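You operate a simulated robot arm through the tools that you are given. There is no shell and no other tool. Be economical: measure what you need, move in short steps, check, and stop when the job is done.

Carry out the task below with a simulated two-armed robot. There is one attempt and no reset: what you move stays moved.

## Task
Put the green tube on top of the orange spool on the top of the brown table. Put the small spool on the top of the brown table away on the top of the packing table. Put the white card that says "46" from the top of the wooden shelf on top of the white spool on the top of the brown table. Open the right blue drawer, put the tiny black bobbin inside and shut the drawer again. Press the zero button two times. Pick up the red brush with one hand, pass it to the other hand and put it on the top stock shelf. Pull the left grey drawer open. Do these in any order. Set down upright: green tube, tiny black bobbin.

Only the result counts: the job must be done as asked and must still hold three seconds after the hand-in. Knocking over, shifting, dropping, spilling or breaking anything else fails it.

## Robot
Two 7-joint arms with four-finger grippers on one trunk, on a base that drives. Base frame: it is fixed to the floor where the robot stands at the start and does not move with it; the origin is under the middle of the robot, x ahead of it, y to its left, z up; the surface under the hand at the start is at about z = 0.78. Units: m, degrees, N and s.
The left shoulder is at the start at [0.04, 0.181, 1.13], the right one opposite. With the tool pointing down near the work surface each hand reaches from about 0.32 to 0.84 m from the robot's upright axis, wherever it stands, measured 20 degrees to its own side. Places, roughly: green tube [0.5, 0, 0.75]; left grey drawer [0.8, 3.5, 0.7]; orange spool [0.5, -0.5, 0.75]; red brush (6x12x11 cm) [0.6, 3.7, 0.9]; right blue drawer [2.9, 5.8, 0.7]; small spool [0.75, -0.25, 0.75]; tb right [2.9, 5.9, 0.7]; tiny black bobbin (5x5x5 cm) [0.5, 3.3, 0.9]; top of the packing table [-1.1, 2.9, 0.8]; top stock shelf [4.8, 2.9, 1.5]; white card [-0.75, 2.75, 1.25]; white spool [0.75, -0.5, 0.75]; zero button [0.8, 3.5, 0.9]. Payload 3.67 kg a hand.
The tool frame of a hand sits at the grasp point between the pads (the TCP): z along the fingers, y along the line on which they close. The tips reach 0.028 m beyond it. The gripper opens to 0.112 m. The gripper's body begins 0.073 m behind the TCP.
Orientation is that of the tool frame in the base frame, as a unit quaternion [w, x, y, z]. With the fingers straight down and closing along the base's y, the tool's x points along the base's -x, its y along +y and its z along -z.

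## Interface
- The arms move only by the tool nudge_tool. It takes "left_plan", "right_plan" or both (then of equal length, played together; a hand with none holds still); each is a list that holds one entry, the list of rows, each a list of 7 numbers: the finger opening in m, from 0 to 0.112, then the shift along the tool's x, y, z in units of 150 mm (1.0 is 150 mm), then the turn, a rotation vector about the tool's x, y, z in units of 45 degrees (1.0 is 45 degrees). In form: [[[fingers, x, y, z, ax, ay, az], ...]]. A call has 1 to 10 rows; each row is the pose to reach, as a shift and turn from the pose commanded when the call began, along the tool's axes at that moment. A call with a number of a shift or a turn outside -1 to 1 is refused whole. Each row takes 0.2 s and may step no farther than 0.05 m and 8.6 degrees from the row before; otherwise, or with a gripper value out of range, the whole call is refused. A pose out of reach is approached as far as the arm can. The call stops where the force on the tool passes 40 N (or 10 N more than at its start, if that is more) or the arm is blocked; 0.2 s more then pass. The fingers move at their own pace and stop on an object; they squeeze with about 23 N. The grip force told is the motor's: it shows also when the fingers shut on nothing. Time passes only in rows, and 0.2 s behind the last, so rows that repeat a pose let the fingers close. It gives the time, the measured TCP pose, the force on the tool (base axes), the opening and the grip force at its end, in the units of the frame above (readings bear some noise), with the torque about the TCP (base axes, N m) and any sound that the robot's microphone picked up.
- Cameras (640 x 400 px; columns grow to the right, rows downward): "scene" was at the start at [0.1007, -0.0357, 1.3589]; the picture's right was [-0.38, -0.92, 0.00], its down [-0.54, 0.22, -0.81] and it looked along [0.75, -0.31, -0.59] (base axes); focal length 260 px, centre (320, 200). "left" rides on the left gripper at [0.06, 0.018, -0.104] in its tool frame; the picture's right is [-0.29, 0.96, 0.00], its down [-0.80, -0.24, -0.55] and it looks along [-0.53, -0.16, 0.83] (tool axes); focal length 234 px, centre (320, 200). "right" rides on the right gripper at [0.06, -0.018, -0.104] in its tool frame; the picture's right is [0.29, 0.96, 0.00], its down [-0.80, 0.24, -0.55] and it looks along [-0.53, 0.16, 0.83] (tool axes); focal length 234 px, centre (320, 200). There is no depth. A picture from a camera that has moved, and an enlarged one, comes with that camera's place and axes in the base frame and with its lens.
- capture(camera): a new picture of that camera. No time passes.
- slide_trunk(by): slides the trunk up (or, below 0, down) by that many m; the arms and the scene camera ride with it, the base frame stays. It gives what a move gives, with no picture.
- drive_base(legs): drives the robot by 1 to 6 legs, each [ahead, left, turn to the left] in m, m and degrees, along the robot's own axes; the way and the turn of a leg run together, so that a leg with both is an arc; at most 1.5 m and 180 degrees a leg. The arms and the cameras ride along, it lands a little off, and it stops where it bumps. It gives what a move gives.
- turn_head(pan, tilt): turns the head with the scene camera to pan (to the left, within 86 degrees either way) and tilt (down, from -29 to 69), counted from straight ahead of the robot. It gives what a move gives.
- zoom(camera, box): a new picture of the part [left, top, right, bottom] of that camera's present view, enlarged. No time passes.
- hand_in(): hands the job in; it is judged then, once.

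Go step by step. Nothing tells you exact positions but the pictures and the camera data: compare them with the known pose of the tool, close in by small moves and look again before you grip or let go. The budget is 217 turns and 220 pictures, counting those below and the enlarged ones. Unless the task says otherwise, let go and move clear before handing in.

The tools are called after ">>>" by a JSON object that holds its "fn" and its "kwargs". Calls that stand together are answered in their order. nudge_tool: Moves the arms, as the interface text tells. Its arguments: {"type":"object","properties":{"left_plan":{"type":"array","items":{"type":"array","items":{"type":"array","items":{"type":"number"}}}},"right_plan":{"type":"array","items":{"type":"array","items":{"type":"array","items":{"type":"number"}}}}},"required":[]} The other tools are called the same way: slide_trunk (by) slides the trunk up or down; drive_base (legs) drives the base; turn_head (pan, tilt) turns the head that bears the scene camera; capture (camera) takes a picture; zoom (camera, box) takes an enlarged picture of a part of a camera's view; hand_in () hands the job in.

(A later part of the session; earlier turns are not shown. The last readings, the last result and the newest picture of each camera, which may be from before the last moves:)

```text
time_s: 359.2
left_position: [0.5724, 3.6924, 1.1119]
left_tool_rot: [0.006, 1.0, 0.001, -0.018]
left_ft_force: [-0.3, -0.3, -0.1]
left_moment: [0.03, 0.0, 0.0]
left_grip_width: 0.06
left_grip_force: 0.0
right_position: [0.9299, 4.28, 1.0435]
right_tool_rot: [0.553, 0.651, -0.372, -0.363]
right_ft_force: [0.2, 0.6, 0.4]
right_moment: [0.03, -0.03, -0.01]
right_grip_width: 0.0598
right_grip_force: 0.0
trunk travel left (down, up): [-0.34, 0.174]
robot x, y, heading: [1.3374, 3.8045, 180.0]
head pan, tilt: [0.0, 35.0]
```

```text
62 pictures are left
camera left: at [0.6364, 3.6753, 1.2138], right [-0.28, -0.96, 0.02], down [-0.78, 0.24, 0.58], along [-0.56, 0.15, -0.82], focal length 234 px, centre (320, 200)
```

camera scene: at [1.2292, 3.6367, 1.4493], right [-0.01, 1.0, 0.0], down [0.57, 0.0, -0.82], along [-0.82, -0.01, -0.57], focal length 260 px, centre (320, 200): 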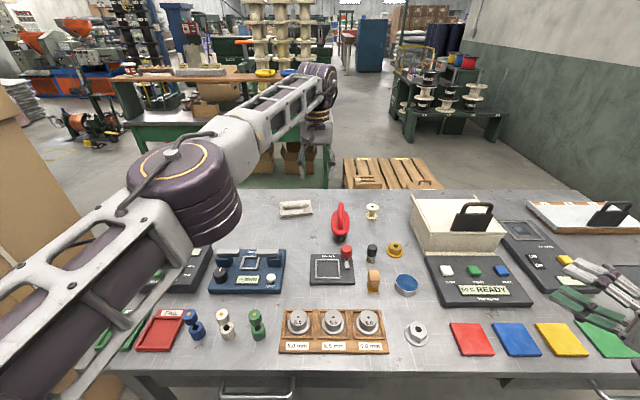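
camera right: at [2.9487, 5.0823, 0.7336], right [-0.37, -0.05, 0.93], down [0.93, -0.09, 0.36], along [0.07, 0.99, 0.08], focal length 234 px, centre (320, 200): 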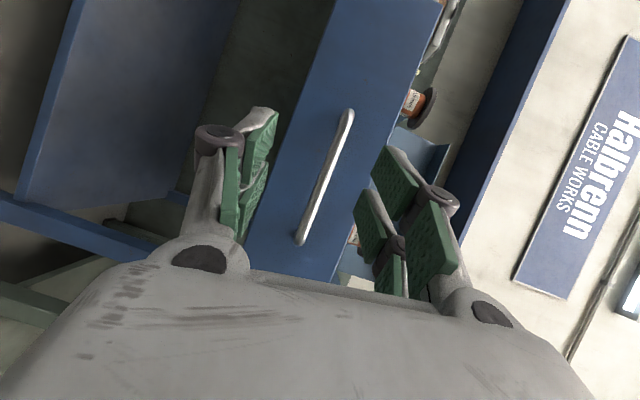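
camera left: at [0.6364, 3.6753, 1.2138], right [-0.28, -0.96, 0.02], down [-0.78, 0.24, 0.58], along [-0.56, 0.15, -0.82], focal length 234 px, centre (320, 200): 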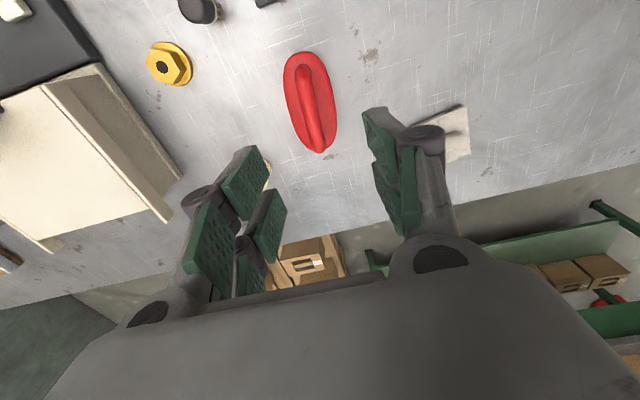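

Aligned over the handle. I descend and grip.

>>> {"fn": "nudge_tool", "kwargs": {"left_plan": [[[0.06, 0.02, -0.033, 0.25, 0, 0, 0], [0.06, 0.05, -0.033, 0.5, 0, 0, 0], [0.06, 0.07, -0.033, 0.75, 0, 0, 0], [0.06, 0.07, -0.033, 0.97, 0, 0, 0], [0.06, 0.07, -0.033, 0.97, 0, 0, 0]]]}}

>>> {"fn": "capture", "kwargs": {"camera": "left"}}

>>> {"fn": "zoom", "kwargs": {"camera": "scene", "box": [230, 100, 370, 220]}}

```text
time_s: 360.4
left_position: [0.578, 3.6977, 0.9664]
left_tool_rot: [0.007, 1.0, 0.002, -0.017]
left_ft_force: [-0.5, -0.5, 0.1]
left_moment: [0.02, 0.04, -0.02]
left_grip_width: 0.0599
left_grip_force: 0.1
right_position: [0.9299, 4.2805, 1.0432]
right_tool_rot: [0.552, 0.651, -0.372, -0.364]
right_ft_force: [1.1, -1.2, 0.8]
right_moment: [0.0, 0.03, 0.02]
right_grip_width: 0.0598
right_grip_force: 0.0
trunk travel left (down, up): [-0.34, 0.174]
robot x, y, heading: [1.3376, 3.7982, 179.8]
head pan, tilt: [0.0, 35.0]
```

```text
61 pictures are left
camera left: at [0.6418, 3.6801, 1.0672], right [-0.28, -0.96, 0.02], down [-0.78, 0.24, 0.58], along [-0.56, 0.15, -0.82], focal length 234 px, centre (320, 200)
```

left: 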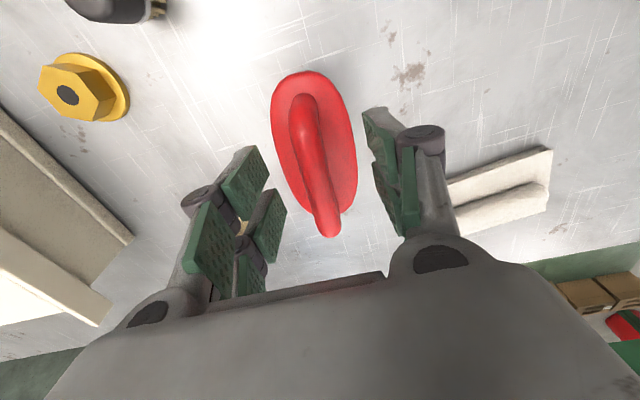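

```text
3.33 times, centred on (300, 160) of scene
camera zoom: at [1.2291, 3.8024, 1.4494], right [0.0, 1.0, 0.0], down [0.57, 0.0, -0.82], along [-0.82, 0.0, -0.57], focal length 866 px, centre (387, 333)
```

zoom: 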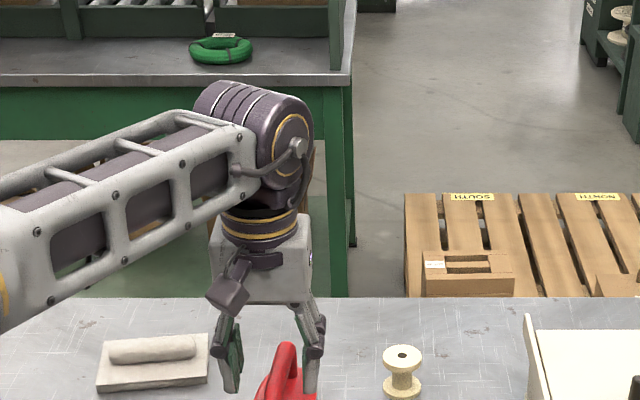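

>>> {"fn": "nudge_tool", "kwargs": {"left_plan": [[[0.06, 0.08, 0, 0.03, 0, 0, 0], [0.0, 0.08, 0, 0.03, 0, 0, 0], [0.0, 0.08, 0, 0.03, 0, 0, 0], [0.0, 0.08, 0, 0.03, 0, 0, 0]]]}}

>>> {"fn": "nudge_tool", "kwargs": {"left_plan": [[[0.0, 0, 0, -0.25, 0, 0, 0], [0.0, 0, 0, -0.5, 0, 0, 0], [0.0, 0, 0, -0.75, 0, 0, 0], [0.0, 0.0, 0, -0.95, 0, 0, 0]]]}}

>>> {"fn": "capture", "kwargs": {"camera": "left"}}

```text
time_s: 361.4
left_position: [0.5893, 3.6974, 0.9616]
left_tool_rot: [0.007, 1.0, 0.002, -0.018]
left_ft_force: [0.8, -0.3, -0.2]
left_moment: [-0.08, 0.06, 0.0]
left_grip_width: 0.0179
left_grip_force: 22.8
right_position: [0.9304, 4.2796, 1.0426]
right_tool_rot: [0.553, 0.651, -0.371, -0.363]
right_ft_force: [-0.6, 0.4, 0.5]
right_moment: [0.0, -0.01, 0.0]
right_grip_width: 0.06
right_grip_force: 0.0
trunk travel left (down, up): [-0.34, 0.174]
robot x, y, heading: [1.3379, 3.8035, 179.9]
head pan, tilt: [0.0, 35.0]
```

```text
time_s: 362.4
left_position: [0.596, 3.6993, 1.1029]
left_tool_rot: [0.007, 1.0, 0.001, -0.018]
left_ft_force: [0.4, -0.5, -1.4]
left_moment: [-0.03, -0.03, -0.01]
left_grip_width: 0.0178
left_grip_force: 22.9
right_position: [0.9305, 4.2803, 1.0443]
right_tool_rot: [0.553, 0.651, -0.371, -0.363]
right_ft_force: [0.4, -0.1, -0.1]
right_moment: [-0.02, -0.04, 0.02]
right_grip_width: 0.0599
right_grip_force: 0.1
trunk travel left (down, up): [-0.34, 0.174]
robot x, y, heading: [1.3405, 3.8032, 179.9]
head pan, tilt: [0.0, 35.0]
```

```text
59 pictures are left
camera left: at [0.6604, 3.6833, 1.2051], right [-0.28, -0.96, 0.02], down [-0.78, 0.25, 0.58], along [-0.56, 0.15, -0.82], focal length 234 px, centre (320, 200)
```

left: 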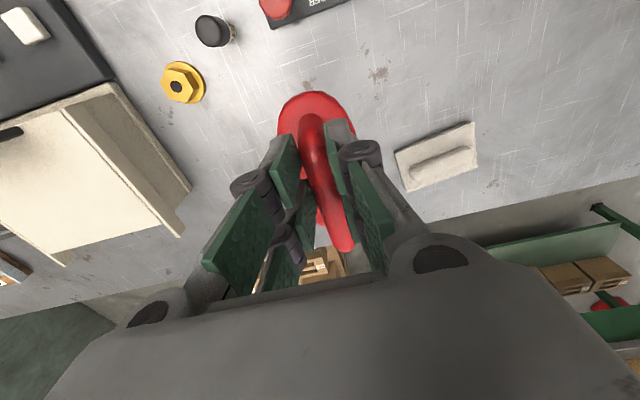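

The brush is held by the left hand. Before passing it, I use the already-oriented right hand to pull the left grey drawer (handle near [0.965,3.484,0.72]). I back off and reposition.

>>> {"fn": "drive_base", "kwargs": {"legs": [[-0.36, 0, 0], [0, 0.42, 0]]}}

>>> {"fn": "nudge_tool", "kwargs": {"left_plan": [[[0.0, 0, 0.2, -0.1, 0, 0, 0], [0.0, 0.1, 0.4, -0.2, 0, 0, 0], [0.0, 0.2, 0.6, -0.3, 0, 0, 0], [0.0, 0.3, 0.6, -0.4, 0, 0, 0], [0.0, 0.4, 0.6, -0.5, 0, 0, 0]]], "right_plan": [[[0.06, 0.0, -0.2, 0, 0, 0, 0], [0.06, 0.1, -0.4, 0, 0, 0, 0], [0.06, 0.3, -0.6, 0, 0, 0, 0], [0.06, 0.45, -0.8, 0, 0, 0, 0], [0.06, 0.6, -1.0, 0, 0, 0, 0]]]}}

>>> {"fn": "capture", "kwargs": {"camera": "scene"}}

```text
time_s: 367.0
left_position: [0.9518, 3.2781, 1.103]
left_tool_rot: [0.007, 1.0, 0.0, -0.017]
left_ft_force: [0.1, 0.6, -2.8]
left_moment: [-0.06, -0.06, -0.02]
left_grip_width: 0.0178
left_grip_force: 22.7
right_position: [1.2898, 3.8566, 1.0423]
right_tool_rot: [0.551, 0.651, -0.373, -0.365]
right_ft_force: [0.0, 0.2, -0.1]
right_moment: [0.03, 0.01, -0.01]
right_grip_width: 0.0599
right_grip_force: 0.0
trunk travel left (down, up): [-0.34, 0.174]
robot x, y, heading: [1.6907, 3.3773, 179.5]
head pan, tilt: [0.0, 35.0]
```

```text
time_s: 368.2
left_position: [1.0158, 3.1872, 1.1775]
left_tool_rot: [0.007, 1.0, -0.001, -0.018]
left_ft_force: [-0.5, 0.0, -1.3]
left_moment: [-0.03, 0.0, 0.01]
left_grip_width: 0.018
left_grip_force: 23.1
right_position: [1.3439, 3.792, 0.8901]
right_tool_rot: [0.553, 0.65, -0.372, -0.364]
right_ft_force: [-0.6, -0.3, 0.2]
right_moment: [-0.01, -0.02, 0.0]
right_grip_width: 0.0599
right_grip_force: 0.0
trunk travel left (down, up): [-0.34, 0.174]
robot x, y, heading: [1.6916, 3.3796, 179.6]
head pan, tilt: [0.0, 35.0]
```

```text
58 pictures are left
camera scene: at [1.5864, 3.3772, 1.4493], right [0.0, 1.0, 0.0], down [0.57, 0.0, -0.82], along [-0.82, 0.0, -0.57], focal length 260 px, centre (320, 200)
```

scene: 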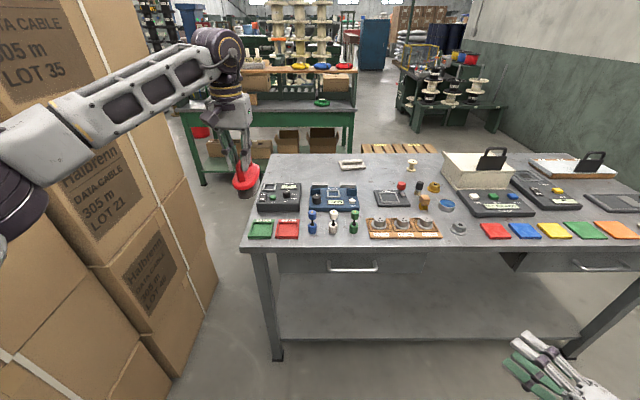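

I bring the right hand toward the handle and triangulate with its camera.

>>> {"fn": "nudge_tool", "kwargs": {"right_plan": [[[0.06, 0.15, -0.11, 0.23, 0, 0, 0], [0.06, 0.3, -0.22, 0.46, 0, 0, 0], [0.06, 0.45, -0.33, 0.69, 0, 0, 0], [0.06, 0.6, -0.44, 0.92, 0, 0, 0]]]}}

>>> {"fn": "capture", "kwargs": {"camera": "right"}}

```text
time_s: 369.2
left_position: [1.0148, 3.1865, 1.1746]
left_tool_rot: [0.007, 1.0, -0.001, -0.017]
left_ft_force: [0.0, -0.3, -1.9]
left_moment: [0.04, -0.06, -0.02]
left_grip_width: 0.0177
left_grip_force: 23.0
right_position: [1.2672, 3.6577, 0.8018]
right_tool_rot: [0.552, 0.651, -0.373, -0.364]
right_ft_force: [0.3, -0.6, -0.4]
right_moment: [0.01, 0.01, -0.01]
right_grip_width: 0.0604
right_grip_force: 0.1
trunk travel left (down, up): [-0.34, 0.174]
robot x, y, heading: [1.6931, 3.3762, 179.6]
head pan, tilt: [0.0, 35.0]
```

```text
57 pictures are left
camera right: at [1.3896, 3.6527, 0.7922], right [0.05, -0.36, 0.93], down [0.11, 0.93, 0.36], along [-0.99, 0.08, 0.09], focal length 234 px, centre (320, 200)
```

right: 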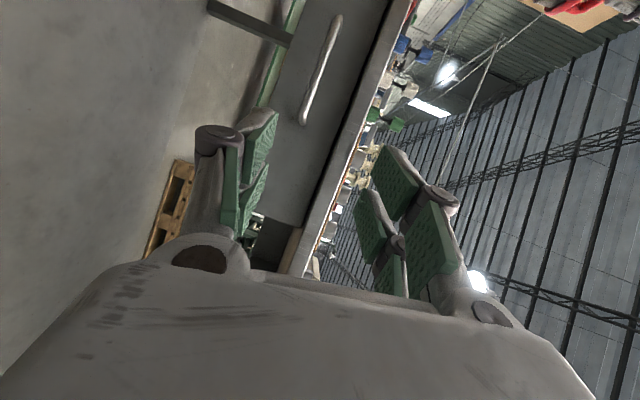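

Handle triangulated at [0.991,3.486,0.7525]. I approach along the tool axis.

>>> {"fn": "nudge_tool", "kwargs": {"right_plan": [[[0.06, 0.05, -0.015, 0.25, 0, 0, 0], [0.06, 0.1, -0.03, 0.5, 0, 0, 0], [0.06, 0.15, -0.045, 0.75, 0, 0, 0], [0.06, 0.19, -0.05, 1.0, 0, 0, 0]]]}}

>>> {"fn": "capture", "kwargs": {"camera": "right"}}

```text
time_s: 370.2
left_position: [1.0143, 3.1871, 1.1747]
left_tool_rot: [0.006, 1.0, -0.001, -0.017]
left_ft_force: [0.4, -0.4, -1.6]
left_moment: [0.01, -0.08, -0.03]
left_grip_width: 0.0177
left_grip_force: 23.0
right_position: [1.1452, 3.5657, 0.7718]
right_tool_rot: [0.551, 0.651, -0.374, -0.364]
right_ft_force: [0.0, 0.1, -0.4]
right_moment: [0.0, 0.01, 0.03]
right_grip_width: 0.0597
right_grip_force: 0.1
trunk travel left (down, up): [-0.34, 0.174]
robot x, y, heading: [1.6949, 3.3778, 179.7]
head pan, tilt: [0.0, 35.0]
```

```text
56 pictures are left
camera right: at [1.2667, 3.5605, 0.7619], right [0.05, -0.36, 0.93], down [0.11, 0.93, 0.36], along [-0.99, 0.08, 0.09], focal length 234 px, centre (320, 200)
```

right: 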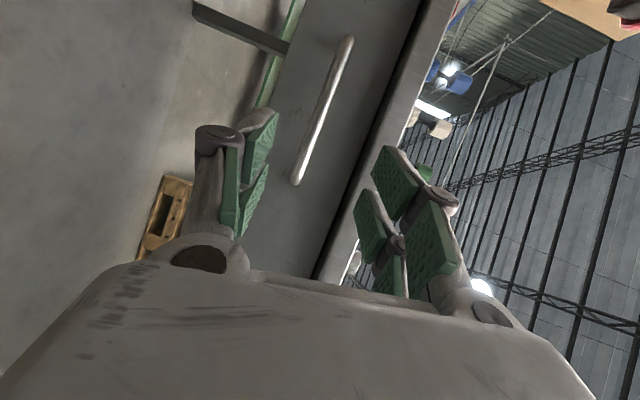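

>>> {"fn": "nudge_tool", "kwargs": {"right_plan": [[[0.06, 0, 0.0, 0.25, 0, 0, 0], [0.06, 0, 0.01, 0.5, 0, 0, 0], [0.06, 0.005, 0.015, 0.75, 0, 0, 0], [0.06, 0.005, 0.015, 1.0, 0, 0, 0]]]}}

>>> {"fn": "nudge_tool", "kwargs": {"right_plan": [[[0.06, 0, 0, 0.07, 0, 0, 0], [0.06, 0, 0, 0.08, 0, 0, 0], [0.0, 0, 0, 0.08, 0, 0, 0], [0.0, 0, 0, 0.08, 0, 0, 0], [0.0, 0, 0, 0.08, 0, 0, 0]]]}}

>>> {"fn": "capture", "kwargs": {"camera": "right"}}

```text
time_s: 371.2
left_position: [1.0135, 3.1869, 1.1751]
left_tool_rot: [0.006, 1.0, -0.001, -0.017]
left_ft_force: [-0.2, 0.4, -1.2]
left_moment: [-0.01, -0.1, -0.01]
left_grip_width: 0.018
left_grip_force: 22.7
right_position: [1.012, 3.4984, 0.7529]
right_tool_rot: [0.551, 0.652, -0.374, -0.364]
right_ft_force: [-0.2, -0.4, 0.3]
right_moment: [-0.01, 0.01, 0.01]
right_grip_width: 0.0598
right_grip_force: 0.0
trunk travel left (down, up): [-0.34, 0.174]
robot x, y, heading: [1.695, 3.3774, 179.8]
head pan, tilt: [0.0, 35.0]
```

```text
time_s: 372.4
left_position: [1.0136, 3.1874, 1.1745]
left_tool_rot: [0.007, 1.0, -0.001, -0.017]
left_ft_force: [-0.6, -0.1, -1.2]
left_moment: [0.01, -0.03, -0.02]
left_grip_width: 0.0178
left_grip_force: 23.0
right_position: [1.0052, 3.4949, 0.7527]
right_tool_rot: [0.552, 0.651, -0.374, -0.363]
right_ft_force: [2.1, 0.7, -6.7]
right_moment: [-2.72, -0.01, -0.6]
right_grip_width: 0.0184
right_grip_force: 44.6
trunk travel left (down, up): [-0.34, 0.174]
robot x, y, heading: [1.6948, 3.3769, 179.9]
head pan, tilt: [0.0, 35.0]
```

```text
55 pictures are left
camera right: at [1.1264, 3.4887, 0.7428], right [0.05, -0.36, 0.93], down [0.11, 0.93, 0.35], along [-0.99, 0.08, 0.08], focal length 234 px, centre (320, 200)
```

right: 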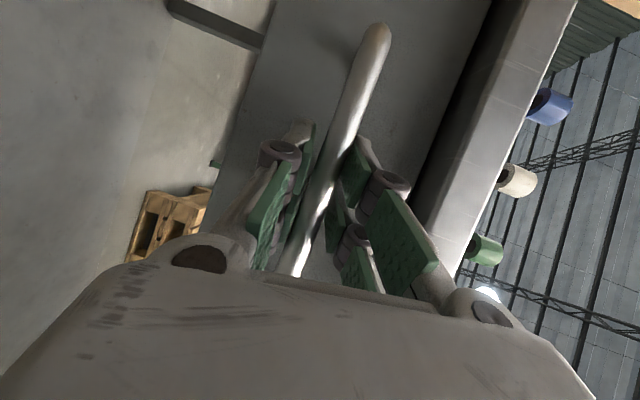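

Handle gripped; I pull by driving back.

>>> {"fn": "drive_base", "kwargs": {"legs": [[-0.25, 0, 0]]}}

>>> {"fn": "capture", "kwargs": {"camera": "scene"}}

```text
time_s: 374.3
left_position: [1.2729, 3.185, 1.1765]
left_tool_rot: [0.009, 1.0, 0.003, -0.017]
left_ft_force: [-0.1, 0.1, -1.0]
left_moment: [0.02, -0.04, -0.03]
left_grip_width: 0.018
left_grip_force: 23.4
right_position: [1.2613, 3.4933, 0.7521]
right_tool_rot: [0.553, 0.652, -0.372, -0.362]
right_ft_force: [-0.8, 31.2, -10.3]
right_moment: [-2.69, 0.38, -0.84]
right_grip_width: 0.0199
right_grip_force: 44.9
trunk travel left (down, up): [-0.34, 0.174]
robot x, y, heading: [1.9558, 3.3783, -180.0]
head pan, tilt: [0.0, 35.0]
```

```text
54 pictures are left
camera scene: at [1.8427, 3.3804, 1.4492], right [0.0, 1.0, 0.0], down [0.57, 0.0, -0.82], along [-0.82, 0.0, -0.57], focal length 260 px, centre (320, 200)
```

scene: 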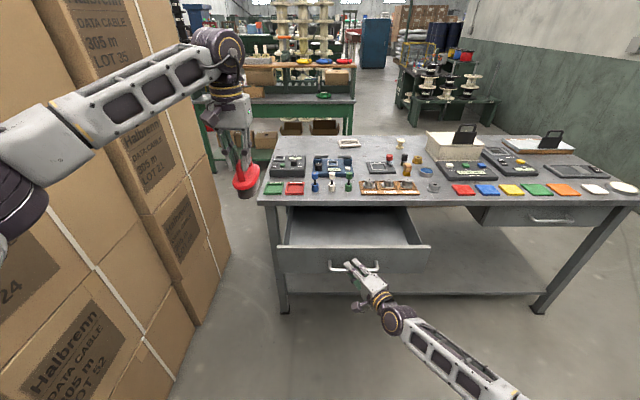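

The grey drawer is open. I release the handle and withdraw.

>>> {"fn": "nudge_tool", "kwargs": {"right_plan": [[[0.06, 0, 0, 0, 0, 0, 0], [0.06, 0, 0, 0, 0, 0, 0], [0.06, 0, 0, -0.25, 0, 0, 0], [0.06, 0, 0, -0.5, 0, 0, 0], [0.06, 0, 0, -0.75, 0, 0, 0]]]}}

>>> {"fn": "drive_base", "kwargs": {"legs": [[-0.5, -0.5, 0]]}}

>>> {"fn": "capture", "kwargs": {"camera": "scene"}}

```text
time_s: 375.5
left_position: [1.2756, 3.182, 1.1764]
left_tool_rot: [0.007, 1.0, 0.004, -0.018]
left_ft_force: [-0.5, 0.1, -2.1]
left_moment: [0.01, -0.01, 0.02]
left_grip_width: 0.0178
left_grip_force: 22.3
right_position: [1.3609, 3.5389, 0.7677]
right_tool_rot: [0.553, 0.652, -0.37, -0.364]
right_ft_force: [0.4, 0.1, 0.1]
right_moment: [0.0, -0.01, 0.01]
right_grip_width: 0.06
right_grip_force: 0.0
trunk travel left (down, up): [-0.34, 0.174]
robot x, y, heading: [1.9543, 3.3793, -179.7]
head pan, tilt: [0.0, 35.0]
```

```text
time_s: 379.4
left_position: [1.7774, 3.6758, 1.1757]
left_tool_rot: [0.008, 1.0, 0.011, -0.017]
left_ft_force: [0.3, 0.4, -1.9]
left_moment: [0.0, -0.05, -0.02]
left_grip_width: 0.018
left_grip_force: 22.9
right_position: [1.8585, 4.0338, 0.7678]
right_tool_rot: [0.555, 0.655, -0.367, -0.359]
right_ft_force: [-0.2, -0.4, 0.2]
right_moment: [0.0, -0.01, 0.02]
right_grip_width: 0.0599
right_grip_force: 0.1
trunk travel left (down, up): [-0.34, 0.174]
robot x, y, heading: [2.4514, 3.8855, -178.8]
head pan, tilt: [0.0, 35.0]
```

```text
53 pictures are left
camera scene: at [2.3429, 3.8786, 1.4493], right [-0.02, 1.0, 0.0], down [0.57, 0.01, -0.82], along [-0.82, -0.02, -0.57], focal length 260 px, centre (320, 200)
```

scene: 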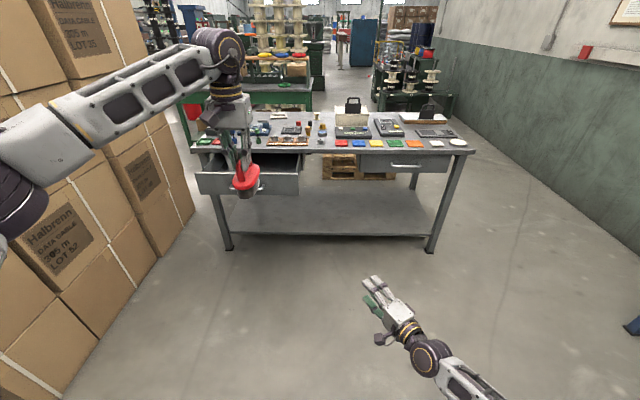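

Drawer stays open. Now in free space I re-orient the right hand (pointing forward, closing sideways) to take the brush by its body.

>>> {"fn": "nudge_tool", "kwargs": {"right_plan": [[[0.1, 0, 0.2, 0, 0, -0.12, 0], [0.1, 0, 0.4, 0, 0, -0.24, 0], [0.1, 0, 0.6, 0, 0, -0.36, 0], [0.1, 0, 0.8, 0, 0, -0.48, 0], [0.1, 0, 1.0, 0, 0, -0.6, 0]]]}}

>>> {"fn": "nudge_tool", "kwargs": {"right_plan": [[[0.1, 0, 0.15, 0, 0, 0, -0.17], [0.1, 0, 0.3, 0, 0, 0, -0.34], [0.1, 0, 0.45, 0, 0, 0, -0.51], [0.1, 0, 0.6, 0, 0, 0, -0.68], [0.1, 0, 0.8, 0, 0, 0, -0.85], [0.1, 0, 1.0, 0, 0, 0, -1.0]]]}}

>>> {"fn": "nudge_tool", "kwargs": {"right_plan": [[[0.1, 0, 0, 0, 0, 0, -0.17], [0.1, 0, 0, 0, 0, 0, -0.34], [0.1, 0, 0, 0, 0, 0, -0.51], [0.1, 0, 0, 0, 0, 0, -0.68], [0.1, 0, 0, 0, 0, 0, -0.85], [0.1, 0, 0, 0, 0, 0, -1.0]]]}}

>>> {"fn": "capture", "kwargs": {"camera": "scene"}}

```text
time_s: 380.7
left_position: [1.7761, 3.6761, 1.1751]
left_tool_rot: [0.007, 1.0, 0.01, -0.018]
left_ft_force: [0.3, -0.5, -0.9]
left_moment: [-0.01, -0.08, 0.0]
left_grip_width: 0.0176
left_grip_force: 23.2
right_position: [1.8484, 4.0569, 0.8985]
right_tool_rot: [0.415, 0.609, -0.412, -0.536]
right_ft_force: [0.1, 1.1, 0.2]
right_moment: [-0.01, 0.03, 0.02]
right_grip_width: 0.1
right_grip_force: 0.0
trunk travel left (down, up): [-0.34, 0.174]
robot x, y, heading: [2.45, 3.8864, -178.9]
head pan, tilt: [0.0, 35.0]
stopped in row 5 (right hand): the arm was blocked; the commanded pose is now the measured one
```

```text
time_s: 382.1
left_position: [1.7772, 3.6759, 1.1759]
left_tool_rot: [0.008, 1.0, 0.012, -0.017]
left_ft_force: [0.2, -1.3, -1.6]
left_moment: [0.01, -0.06, 0.03]
left_grip_width: 0.0179
left_grip_force: 22.5
right_position: [1.8454, 4.016, 1.0208]
right_tool_rot: [0.158, 0.732, -0.129, -0.65]
right_ft_force: [-0.7, 0.4, 0.3]
right_moment: [-0.02, 0.01, -0.01]
right_grip_width: 0.1001
right_grip_force: 0.0
trunk travel left (down, up): [-0.34, 0.174]
robot x, y, heading: [2.4504, 3.8816, -179.0]
head pan, tilt: [0.0, 35.0]
```

```text
time_s: 383.5
left_position: [1.7773, 3.6757, 1.1754]
left_tool_rot: [0.006, 1.0, 0.011, -0.017]
left_ft_force: [-0.3, 0.5, -2.3]
left_moment: [0.0, -0.05, -0.02]
left_grip_width: 0.0179
left_grip_force: 22.8
right_position: [1.8388, 4.0081, 1.0406]
right_tool_rot: [-0.087, 0.721, 0.137, -0.673]
right_ft_force: [0.5, 0.4, 0.4]
right_moment: [-0.02, -0.01, 0.0]
right_grip_width: 0.1002
right_grip_force: 0.2
trunk travel left (down, up): [-0.34, 0.174]
robot x, y, heading: [2.4548, 3.8819, -179.0]
head pan, tilt: [0.0, 35.0]
```

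```text
52 pictures are left
camera scene: at [2.3432, 3.8782, 1.4485], right [-0.02, 1.0, 0.0], down [0.57, 0.01, -0.82], along [-0.82, -0.01, -0.57], focal length 260 px, centre (320, 200)
```

scene: 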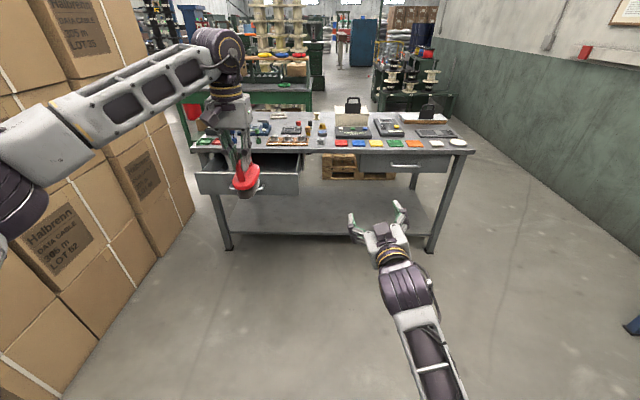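

Right hand nearly ready. I fix its roll/pitch while backing it up, and bring the left hand (brush) to the middle.

>>> {"fn": "nudge_tool", "kwargs": {"right_plan": [[[0.1, -0.11, 0.05, -0.11, 0, 0.04, 0.08], [0.1, -0.22, 0.1, -0.22, 0, 0.08, 0.16], [0.1, -0.33, 0.15, -0.33, 0, 0.12, 0.24], [0.1, -0.44, 0.2, -0.44, 0, 0.15, 0.32], [0.1, -0.54, 0.26, -0.55, 0, 0.18, 0.4]]], "left_plan": [[[0.0, 0, -0.2, 0, 0, 0, 0], [0.0, 0, -0.4, 0, 0, 0, 0], [0.0, 0, -0.6, 0, 0, 0, 0], [0.0, 0, -0.8, 0, 0, 0, 0], [0.0, 0, -1.0, 0, 0, 0, 0]]]}}

>>> {"fn": "turn_head", "kwargs": {"pan": 0, "tilt": 25}}

>>> {"fn": "capture", "kwargs": {"camera": "scene"}}

```text
time_s: 384.6
left_position: [1.7738, 3.806, 1.1787]
left_tool_rot: [0.008, 1.0, 0.011, -0.017]
left_ft_force: [-0.3, -0.3, -1.0]
left_moment: [0.02, -0.01, 0.01]
left_grip_width: 0.0179
left_grip_force: 23.2
right_position: [1.9077, 3.9749, 1.09]
right_tool_rot: [-0.065, 0.763, 0.089, -0.637]
right_ft_force: [1.2, 0.3, 0.9]
right_moment: [0.0, 0.01, 0.04]
right_grip_width: 0.1003
right_grip_force: 0.0
trunk travel left (down, up): [-0.34, 0.174]
robot x, y, heading: [2.4523, 3.8843, -179.4]
head pan, tilt: [0.0, 35.0]
stopped in row 5 (right hand): the arm was blocked; the commanded pose is now the measured one
```

```text
time_s: 385.3
left_position: [1.7718, 3.8058, 1.1792]
left_tool_rot: [0.008, 1.0, 0.01, -0.016]
left_ft_force: [0.4, -0.5, -1.1]
left_moment: [-0.02, -0.07, 0.01]
left_grip_width: 0.0176
left_grip_force: 23.1
right_position: [1.9072, 3.9742, 1.0874]
right_tool_rot: [-0.065, 0.763, 0.089, -0.637]
right_ft_force: [-0.7, -0.9, 0.5]
right_moment: [0.01, 0.01, 0.01]
right_grip_width: 0.0999
right_grip_force: 0.1
trunk travel left (down, up): [-0.34, 0.174]
robot x, y, heading: [2.4529, 3.8781, -179.0]
head pan, tilt: [0.0, 25.0]
```

```text
51 pictures are left
camera scene: at [2.3387, 3.8782, 1.4653], right [-0.02, 1.0, 0.0], down [0.42, 0.01, -0.91], along [-0.91, -0.02, -0.42], focal length 260 px, centre (320, 200)
```

scene: 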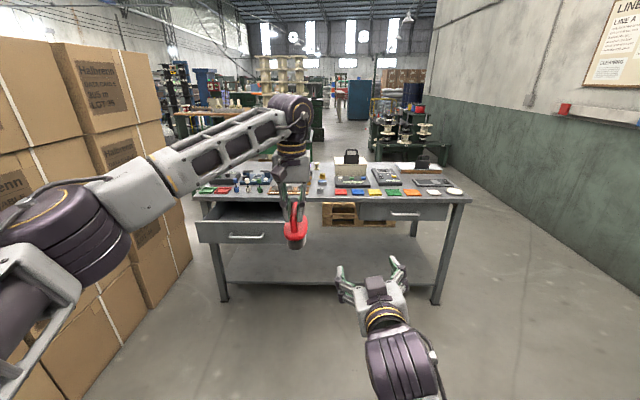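

I move the right hand sideways in front of the brush's near end and fix its roll.

>>> {"fn": "nudge_tool", "kwargs": {"right_plan": [[[0.1, -0.08, 0.2, 0.03, 0, 0, 0.05], [0.1, -0.16, 0.4, 0.03, 0, 0, 0.1], [0.1, -0.24, 0.6, 0.03, 0, 0, 0.16], [0.1, -0.32, 0.8, 0.03, 0, 0, 0.22], [0.1, -0.39, 1.0, 0.03, 0, 0, 0.27]]]}}

>>> {"fn": "capture", "kwargs": {"camera": "right"}}

>>> {"fn": "zoom", "kwargs": {"camera": "scene", "box": [240, 130, 400, 320]}}

```text
time_s: 386.2
left_position: [1.7736, 3.8062, 1.1771]
left_tool_rot: [0.007, 1.0, 0.011, -0.017]
left_ft_force: [-1.0, -1.3, -2.7]
left_moment: [0.0, -0.04, -0.05]
left_grip_width: 0.0178
left_grip_force: 22.5
right_position: [1.9065, 3.9324, 1.1114]
right_tool_rot: [-0.09, 0.736, 0.056, -0.668]
right_ft_force: [0.5, -1.2, -0.2]
right_moment: [0.01, -0.01, -0.02]
right_grip_width: 0.1001
right_grip_force: 0.1
trunk travel left (down, up): [-0.34, 0.174]
robot x, y, heading: [2.4526, 3.8818, -178.7]
head pan, tilt: [0.0, 25.0]
stopped in row 4 (right hand): the arm was blocked; the commanded pose is now the measured one
```

```text
50 pictures are left
camera right: at [2.0175, 3.9562, 1.0641], right [-0.01, -0.88, -0.48], down [0.46, -0.43, 0.78], along [-0.89, -0.22, 0.41], focal length 234 px, centre (320, 200)
```

right: 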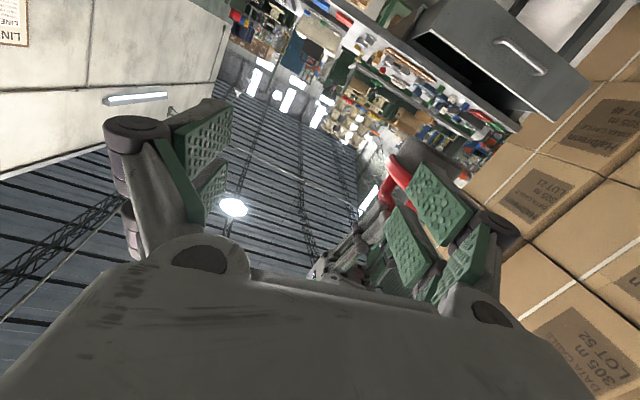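

```text
2.11 times, centred on (320, 225) of scene
camera zoom: at [2.3387, 3.8786, 1.4646], right [-0.02, 1.0, 0.0], down [0.42, 0.01, -0.91], along [-0.91, -0.02, -0.42], focal length 547 px, centre (320, 147)
```

zoom: 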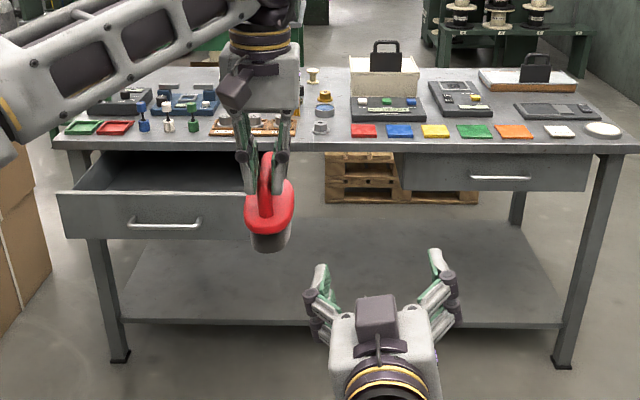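

The right arm is near a joint limit, so I bring the brush over to the right hand's line instead.

>>> {"fn": "nudge_tool", "kwargs": {"left_plan": [[[0.0, 0, -0.2, 0, 0, 0, 0], [0.0, 0, -0.4, 0, 0, 0, 0], [0.0, 0, -0.6, 0, 0, 0, 0], [0.0, 0, -0.84, 0, 0, 0, 0], [0.0, 0, -0.84, 0, 0, 0, 0]]]}}

>>> {"fn": "nudge_tool", "kwargs": {"right_plan": [[[0.1, 0, 0, 0.1, 0, 0, 0.1], [0.1, 0, 0, 0.2, 0, 0, 0.2], [0.1, 0, 0, 0.2, 0, 0, 0.27]]]}}

>>> {"fn": "zoom", "kwargs": {"camera": "scene", "box": [240, 130, 400, 320]}}

```text
time_s: 387.4
left_position: [1.7664, 3.9288, 1.1783]
left_tool_rot: [0.007, 1.0, 0.012, -0.017]
left_ft_force: [0.6, -0.1, -2.3]
left_moment: [0.04, -0.07, -0.03]
left_grip_width: 0.0179
left_grip_force: 22.6
right_position: [1.9052, 3.9281, 1.1091]
right_tool_rot: [-0.092, 0.737, 0.06, -0.667]
right_ft_force: [0.7, -0.5, 0.6]
right_moment: [-0.03, -0.01, -0.03]
right_grip_width: 0.1
right_grip_force: 0.0
trunk travel left (down, up): [-0.34, 0.174]
robot x, y, heading: [2.4529, 3.8816, -179.4]
head pan, tilt: [0.0, 25.0]
```

```text
time_s: 388.2
left_position: [1.767, 3.9318, 1.1773]
left_tool_rot: [0.007, 1.0, 0.012, -0.017]
left_ft_force: [0.5, 0.5, -1.8]
left_moment: [0.02, -0.02, -0.03]
left_grip_width: 0.0177
left_grip_force: 23.0
right_position: [1.8773, 3.9388, 1.0842]
right_tool_rot: [-0.052, 0.738, 0.018, -0.673]
right_ft_force: [0.4, 0.3, 0.3]
right_moment: [-0.01, -0.01, -0.01]
right_grip_width: 0.1001
right_grip_force: 0.1
trunk travel left (down, up): [-0.34, 0.174]
robot x, y, heading: [2.4522, 3.8844, -178.9]
head pan, tilt: [0.0, 25.0]
```

```text
2.11 times, centred on (320, 225) of scene
camera zoom: at [2.3389, 3.879, 1.4649], right [-0.02, 1.0, 0.0], down [0.42, 0.01, -0.91], along [-0.91, -0.02, -0.42], focal length 547 px, centre (320, 147)
```

zoom: 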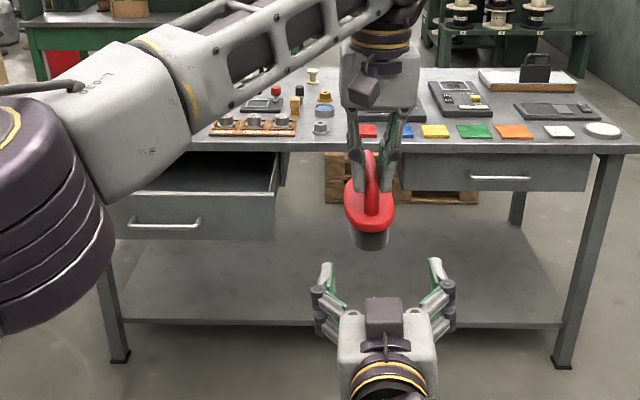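

Aligned. I raise the right hand to the brush body height and move forward around it.

>>> {"fn": "nudge_tool", "kwargs": {"right_plan": [[[0.1, -0.14, 0.02, 0, 0, 0, 0], [0.1, -0.28, 0.05, 0.1, 0, 0, 0], [0.1, -0.28, 0.05, 0.35, 0, 0, 0], [0.1, -0.28, 0.05, 0.6, 0, 0, 0], [0.1, -0.28, 0.05, 0.8, 0, 0, 0]]]}}

>>> {"fn": "zoom", "kwargs": {"camera": "scene", "box": [270, 150, 400, 290]}}

>>> {"fn": "capture", "kwargs": {"camera": "right"}}

>>> {"fn": "capture", "kwargs": {"camera": "left"}}

```text
time_s: 388.8
left_position: [1.7661, 3.9309, 1.1772]
left_tool_rot: [0.008, 1.0, 0.012, -0.017]
left_ft_force: [-0.4, 0.0, -2.1]
left_moment: [0.0, -0.03, -0.02]
left_grip_width: 0.0178
left_grip_force: 23.4
right_position: [1.8739, 3.9385, 1.0772]
right_tool_rot: [-0.077, 0.751, 0.042, -0.655]
right_ft_force: [0.2, -0.1, -0.1]
right_moment: [-0.03, 0.02, 0.02]
right_grip_width: 0.0999
right_grip_force: 0.2
trunk travel left (down, up): [-0.34, 0.174]
robot x, y, heading: [2.4542, 3.881, -179.0]
head pan, tilt: [0.0, 25.0]
stopped in row 2 (right hand): the arm was blocked; the commanded pose is now the measured one
```

```text
2.86 times, centred on (335, 220) of scene
camera zoom: at [2.3382, 3.8787, 1.4648], right [-0.02, 1.0, 0.0], down [0.42, 0.01, -0.91], along [-0.91, -0.02, -0.42], focal length 742 px, centre (277, 143)
```

zoom: 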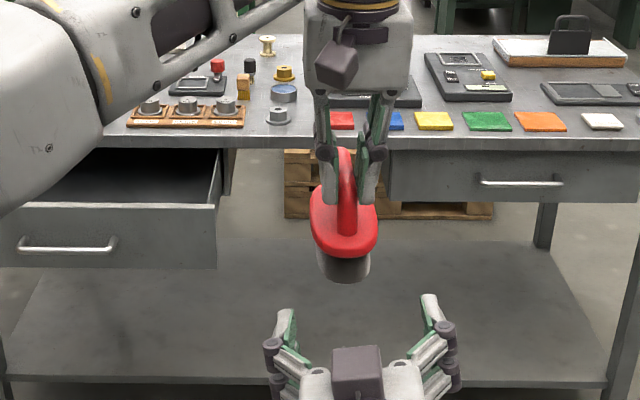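

```text
46 pictures are left
camera right: at [1.9866, 3.958, 1.0332], right [0.0, -0.9, -0.44], down [0.43, -0.4, 0.81], along [-0.9, -0.19, 0.38], focal length 234 px, centre (320, 200)
```

right: 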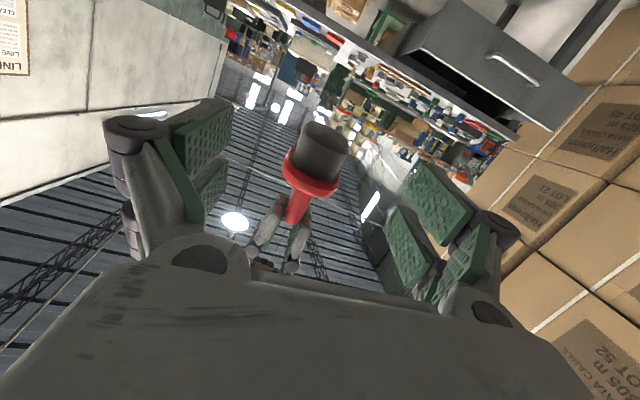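

```text
45 pictures are left
camera left: at [1.8302, 3.9153, 1.2789], right [-0.27, -0.96, 0.02], down [-0.78, 0.23, 0.58], along [-0.56, 0.14, -0.82], focal length 234 px, centre (320, 200)
```

left: 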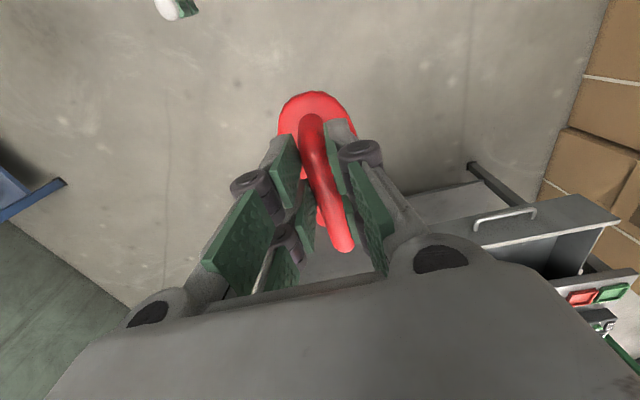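

The right can't rise there, so I lower the brush to it and then move the right hand forward around the body.

>>> {"fn": "nudge_tool", "kwargs": {"left_plan": [[[0.0, 0, 0, 0.12, 0, 0, 0], [0.0, 0, 0, 0.24, 0, 0, 0], [0.0, 0, 0, 0.333, 0, 0, 0]]]}}

>>> {"fn": "nudge_tool", "kwargs": {"right_plan": [[[0.1, 0, 0.03, 0.2, 0, 0, 0.06], [0.1, 0, 0.06, 0.4, 0, 0, 0.12], [0.1, 0, 0.08, 0.6, 0, 0, 0.18], [0.1, 0, 0.08, 0.8, 0, 0, 0.2]]]}}

>>> {"fn": "zoom", "kwargs": {"camera": "scene", "box": [270, 150, 400, 290]}}

>>> {"fn": "capture", "kwargs": {"camera": "right"}}

```text
time_s: 389.6
left_position: [1.765, 3.9287, 1.1256]
left_tool_rot: [0.007, 1.0, 0.01, -0.017]
left_ft_force: [-1.2, -0.8, -1.5]
left_moment: [0.0, -0.07, 0.0]
left_grip_width: 0.0179
left_grip_force: 23.1
right_position: [1.8742, 3.937, 1.0762]
right_tool_rot: [-0.077, 0.751, 0.042, -0.655]
right_ft_force: [-0.2, 0.3, -0.4]
right_moment: [-0.01, -0.01, -0.01]
right_grip_width: 0.1
right_grip_force: 0.2
trunk travel left (down, up): [-0.34, 0.174]
robot x, y, heading: [2.4512, 3.8817, -178.9]
head pan, tilt: [0.0, 25.0]
```

```text
time_s: 390.4
left_position: [1.7623, 3.9301, 1.1256]
left_tool_rot: [0.008, 1.0, 0.011, -0.016]
left_ft_force: [-1.0, 0.7, -1.3]
left_moment: [0.01, -0.04, 0.02]
left_grip_width: 0.018
left_grip_force: 23.1
right_position: [1.832, 3.9852, 1.0384]
right_tool_rot: [-0.069, 0.748, 0.003, -0.66]
right_ft_force: [-1.4, -0.7, 0.5]
right_moment: [0.04, 0.02, -0.01]
right_grip_width: 0.1001
right_grip_force: 0.1
trunk travel left (down, up): [-0.34, 0.174]
robot x, y, heading: [2.4498, 3.8803, -178.8]
head pan, tilt: [0.0, 25.0]
stopped in row 4 (right hand): the arm was blocked; the commanded pose is now the measured one
```

```text
2.86 times, centred on (335, 220) of scene
camera zoom: at [2.3377, 3.8789, 1.4645], right [-0.02, 1.0, 0.0], down [0.42, 0.01, -0.91], along [-0.91, -0.02, -0.42], focal length 742 px, centre (277, 143)
```

zoom: 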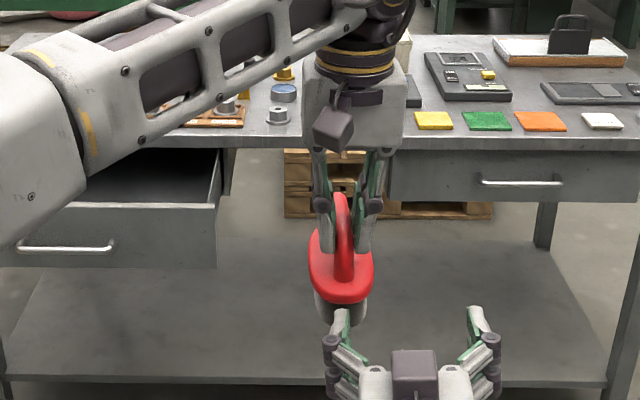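

```text
43 pictures are left
camera right: at [1.9448, 3.9973, 0.9927], right [-0.05, -0.92, -0.39], down [0.42, -0.37, 0.83], along [-0.9, -0.13, 0.41], focal length 234 px, centre (320, 200)
```

right: 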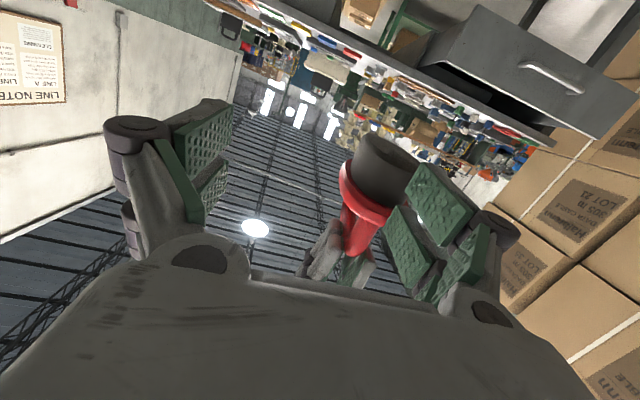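

The right arm prefers pointing somewhat left. I yaw the brush 27° and turn the right hand to match, with the brush held a bit further right.

>>> {"fn": "nudge_tool", "kwargs": {"right_plan": [[[0.1, 0, -0.1, -0.12, -0.15, 0, 0], [0.1, 0, -0.2, -0.24, -0.3, 0, 0], [0.1, 0, -0.3, -0.36, -0.45, 0, 0], [0.1, 0, -0.4, -0.45, -0.6, 0, 0], [0.1, 0, -0.5, -0.5, -0.73, 0, 0]]]}}

>>> {"fn": "nudge_tool", "kwargs": {"left_plan": [[[0.0, 0, -0.12, 0, 0, 0, -0.15], [0.0, 0, -0.24, 0, 0, 0, -0.3], [0.0, 0, -0.36, 0, 0, 0, -0.45], [0.0, 0, -0.47, 0, 0, 0, -0.6]]]}}

>>> {"fn": "zoom", "kwargs": {"camera": "scene", "box": [260, 130, 460, 330]}}

```text
time_s: 391.6
left_position: [1.765, 3.9319, 1.1264]
left_tool_rot: [0.007, 1.0, 0.011, -0.017]
left_ft_force: [0.7, -0.3, -0.7]
left_moment: [-0.02, -0.02, -0.01]
left_grip_width: 0.0178
left_grip_force: 23.2
right_position: [1.9149, 4.051, 1.0571]
right_tool_rot: [0.147, 0.737, 0.19, -0.632]
right_ft_force: [-0.6, 0.5, -0.3]
right_moment: [-0.01, -0.01, 0.03]
right_grip_width: 0.0999
right_grip_force: 0.0
trunk travel left (down, up): [-0.34, 0.174]
robot x, y, heading: [2.452, 3.8844, -178.9]
head pan, tilt: [0.0, 25.0]
```

```text
time_s: 392.6
left_position: [1.7703, 3.9934, 1.1269]
left_tool_rot: [0.003, 0.969, 0.245, -0.018]
left_ft_force: [-0.4, 0.9, -1.5]
left_moment: [-0.01, -0.05, -0.02]
left_grip_width: 0.0179
left_grip_force: 23.3
left hand out of reach, approached as far as the arm can: row 4
right_position: [1.9144, 4.0505, 1.057]
right_tool_rot: [0.146, 0.738, 0.19, -0.631]
right_ft_force: [0.8, 0.8, -0.1]
right_moment: [-0.01, 0.01, -0.03]
right_grip_width: 0.1001
right_grip_force: 0.0
trunk travel left (down, up): [-0.34, 0.174]
robot x, y, heading: [2.4518, 3.8838, -178.9]
head pan, tilt: [0.0, 25.0]
```

```text
2.00 times, centred on (360, 230) of scene
camera zoom: at [2.3389, 3.8784, 1.465], right [-0.02, 1.0, 0.0], down [0.42, 0.01, -0.91], along [-0.91, -0.02, -0.42], focal length 520 px, centre (240, 140)
```

zoom: 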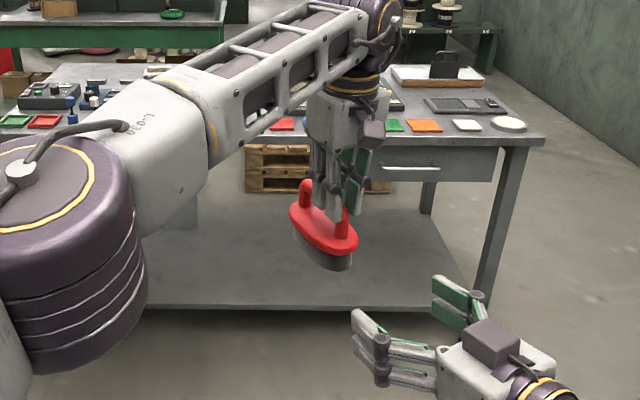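

Excellent alignment now (both yawed 27°). I approach in two steps.

>>> {"fn": "nudge_tool", "kwargs": {"right_plan": [[[0.1, -0.08, -0.04, 0.1, 0, 0, 0], [0.1, -0.15, -0.08, 0.2, 0, 0, 0], [0.1, -0.23, -0.107, 0.35, 0, 0, 0], [0.1, -0.23, -0.107, 0.45, 0, 0, 0]]]}}

>>> {"fn": "capture", "kwargs": {"camera": "right"}}

>>> {"fn": "zoom", "kwargs": {"camera": "scene", "box": [300, 160, 440, 290]}}

```text
time_s: 393.6
left_position: [1.7694, 3.9932, 1.1275]
left_tool_rot: [0.003, 0.97, 0.244, -0.018]
left_ft_force: [-0.5, -0.2, -0.5]
left_moment: [0.03, -0.03, 0.0]
left_grip_width: 0.018
left_grip_force: 22.9
right_position: [1.842, 4.0302, 1.0775]
right_tool_rot: [0.145, 0.738, 0.189, -0.632]
right_ft_force: [0.5, 0.6, -0.4]
right_moment: [0.01, 0.0, 0.01]
right_grip_width: 0.1002
right_grip_force: 0.1
trunk travel left (down, up): [-0.34, 0.174]
robot x, y, heading: [2.4525, 3.8807, -178.9]
head pan, tilt: [0.0, 25.0]
```

```text
41 pictures are left
camera right: at [1.9329, 4.0988, 1.0341], right [0.48, -0.82, -0.31], down [0.49, -0.04, 0.87], along [-0.72, -0.57, 0.39], focal length 234 px, centre (320, 200)
```

right: 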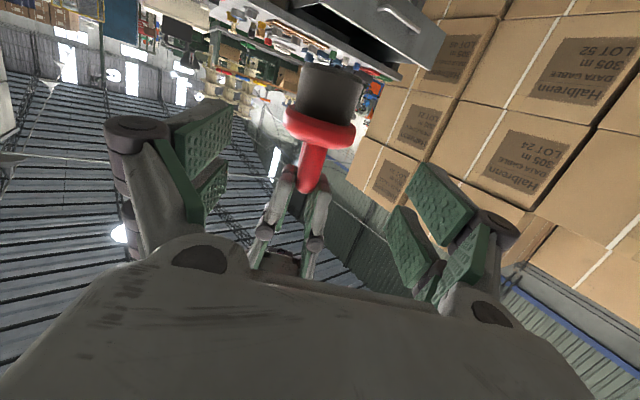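

```text
3.08 times, centred on (370, 225) of scene
camera zoom: at [2.3384, 3.8787, 1.465], right [-0.02, 1.0, 0.0], down [0.42, 0.01, -0.91], along [-0.91, -0.02, -0.42], focal length 800 px, centre (166, 123)
```

zoom: 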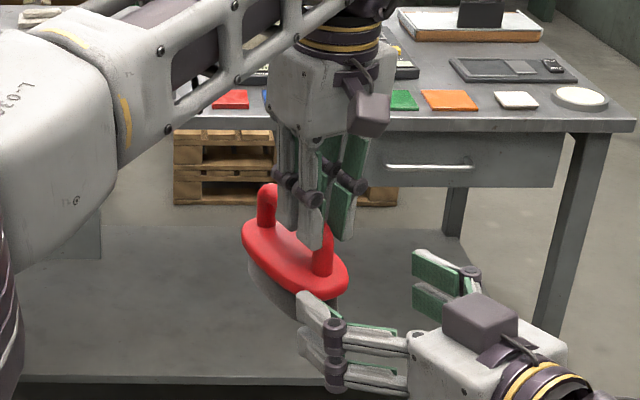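

Centred. Move straight forward 10 cm around the body.

>>> {"fn": "nudge_tool", "kwargs": {"right_plan": [[[0.1, 0, 0, 0.2, 0, 0, 0], [0.1, 0, 0, 0.4, 0, 0, 0], [0.1, 0, 0, 0.6, 0, 0, 0], [0.1, 0, 0, 0.66, 0, 0, 0]]]}}

>>> {"fn": "zoom", "kwargs": {"camera": "scene", "box": [300, 160, 440, 290]}}

>>> {"fn": "capture", "kwargs": {"camera": "left"}}

```text
time_s: 394.6
left_position: [1.7704, 3.9936, 1.126]
left_tool_rot: [0.002, 0.97, 0.244, -0.017]
left_ft_force: [-0.1, 0.7, -2.2]
left_moment: [0.03, -0.04, 0.02]
left_grip_width: 0.0177
left_grip_force: 22.7
right_position: [1.7556, 3.9855, 1.0633]
right_tool_rot: [0.147, 0.738, 0.191, -0.631]
right_ft_force: [0.4, 0.4, 0.0]
right_moment: [0.01, 0.02, -0.01]
right_grip_width: 0.0998
right_grip_force: 0.0
trunk travel left (down, up): [-0.34, 0.174]
robot x, y, heading: [2.4499, 3.8842, -178.8]
head pan, tilt: [0.0, 25.0]
```

```text
3.08 times, centred on (370, 225) of scene
camera zoom: at [2.3385, 3.8788, 1.465], right [-0.02, 1.0, 0.0], down [0.42, 0.01, -0.91], along [-0.91, -0.02, -0.42], focal length 800 px, centre (166, 123)
```

zoom: 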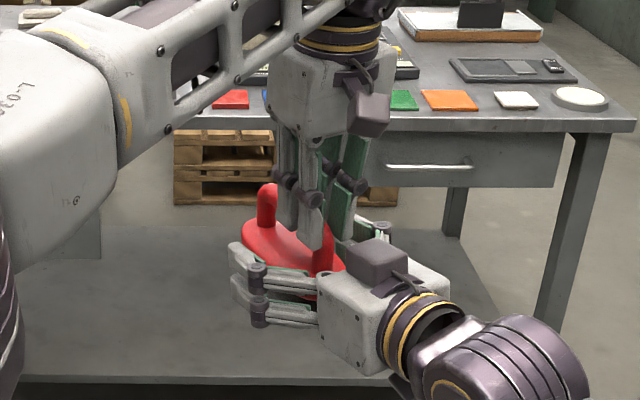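

```text
38 pictures are left
camera left: at [1.8346, 4.007, 1.228], right [0.2, -0.98, 0.01], down [-0.8, -0.16, 0.58], along [-0.57, -0.12, -0.81], focal length 234 px, centre (320, 200)
```

left: 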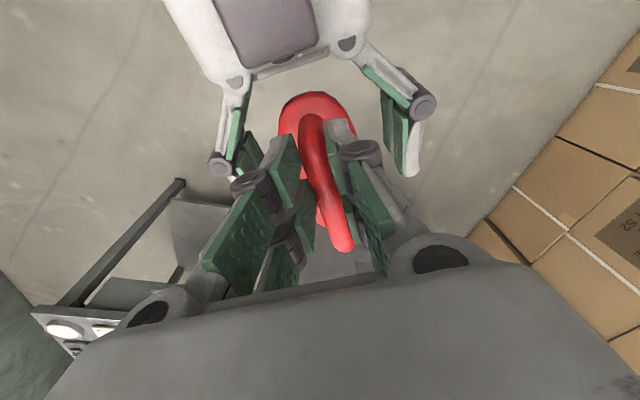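

The body is between the right fingers. Close the right hand.

>>> {"fn": "nudge_tool", "kwargs": {"right_plan": [[[0.04, 0, 0, 0, 0, 0, 0], [0.04, 0, 0, 0, 0, 0, 0], [0.02, 0, 0, 0, 0, 0, 0]]]}}

>>> {"fn": "zoom", "kwargs": {"camera": "scene", "box": [300, 160, 440, 290]}}

```text
time_s: 395.4
left_position: [1.7699, 3.9923, 1.1257]
left_tool_rot: [0.003, 0.969, 0.245, -0.017]
left_ft_force: [4.6, -5.6, -0.7]
left_moment: [-0.16, -0.1, 0.14]
left_grip_width: 0.0178
left_grip_force: 22.6
right_position: [1.7548, 3.9861, 1.0625]
right_tool_rot: [0.146, 0.738, 0.19, -0.631]
right_ft_force: [-4.1, 4.5, 0.1]
right_moment: [-0.15, -0.2, 0.0]
right_grip_width: 0.0556
right_grip_force: 23.5
trunk travel left (down, up): [-0.34, 0.174]
robot x, y, heading: [2.4519, 3.883, -179.2]
head pan, tilt: [0.0, 25.0]
```

```text
3.08 times, centred on (370, 225) of scene
camera zoom: at [2.3387, 3.8786, 1.465], right [-0.02, 1.0, 0.0], down [0.42, 0.01, -0.91], along [-0.91, -0.02, -0.42], focal length 800 px, centre (166, 123)
```

zoom: 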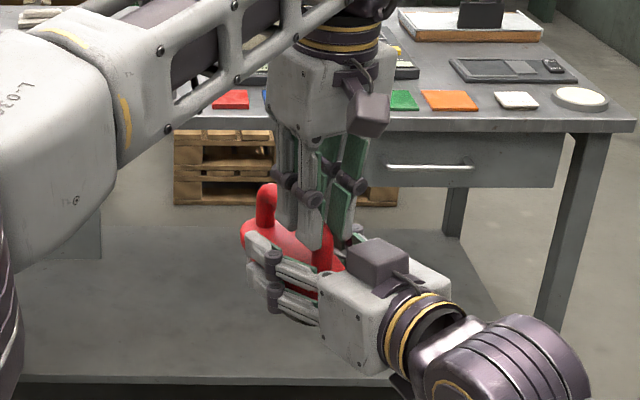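

Right hand grips the body at 5.6 cm. The left hand opens and rises clear.

>>> {"fn": "nudge_tool", "kwargs": {"left_plan": [[[0.05, 0, 0, 0, 0, 0, 0], [0.05, 0, 0, 0, 0, 0, 0], [0.05, 0, 0, -0.2, 0, 0, 0], [0.05, 0, 0, -0.5, 0, 0, 0], [0.05, 0, 0.2, -0.75, 0, 0, 0], [0.05, 0, 0.5, -0.9, 0, 0, 0], [0.05, 0, 0.8, -0.9, 0, 0, 0]]]}}

>>> {"fn": "zoom", "kwargs": {"camera": "scene", "box": [240, 130, 440, 290]}}

```text
refused: row 6 steps farther than a row can; nothing moved
```

```text
2.50 times, centred on (340, 210) of scene
camera zoom: at [2.3387, 3.8786, 1.465], right [-0.02, 1.0, 0.0], down [0.42, 0.01, -0.91], along [-0.91, -0.02, -0.42], focal length 650 px, centre (270, 175)
```

zoom: 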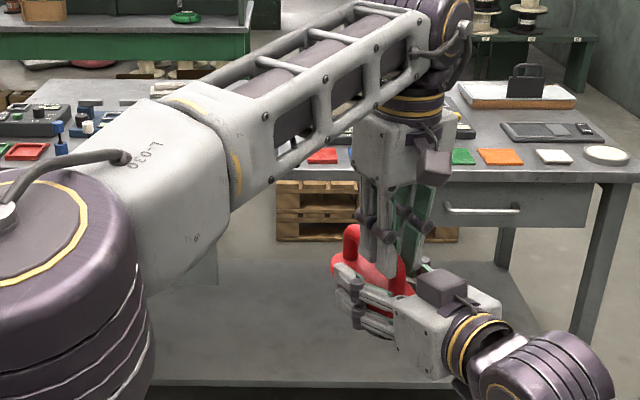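

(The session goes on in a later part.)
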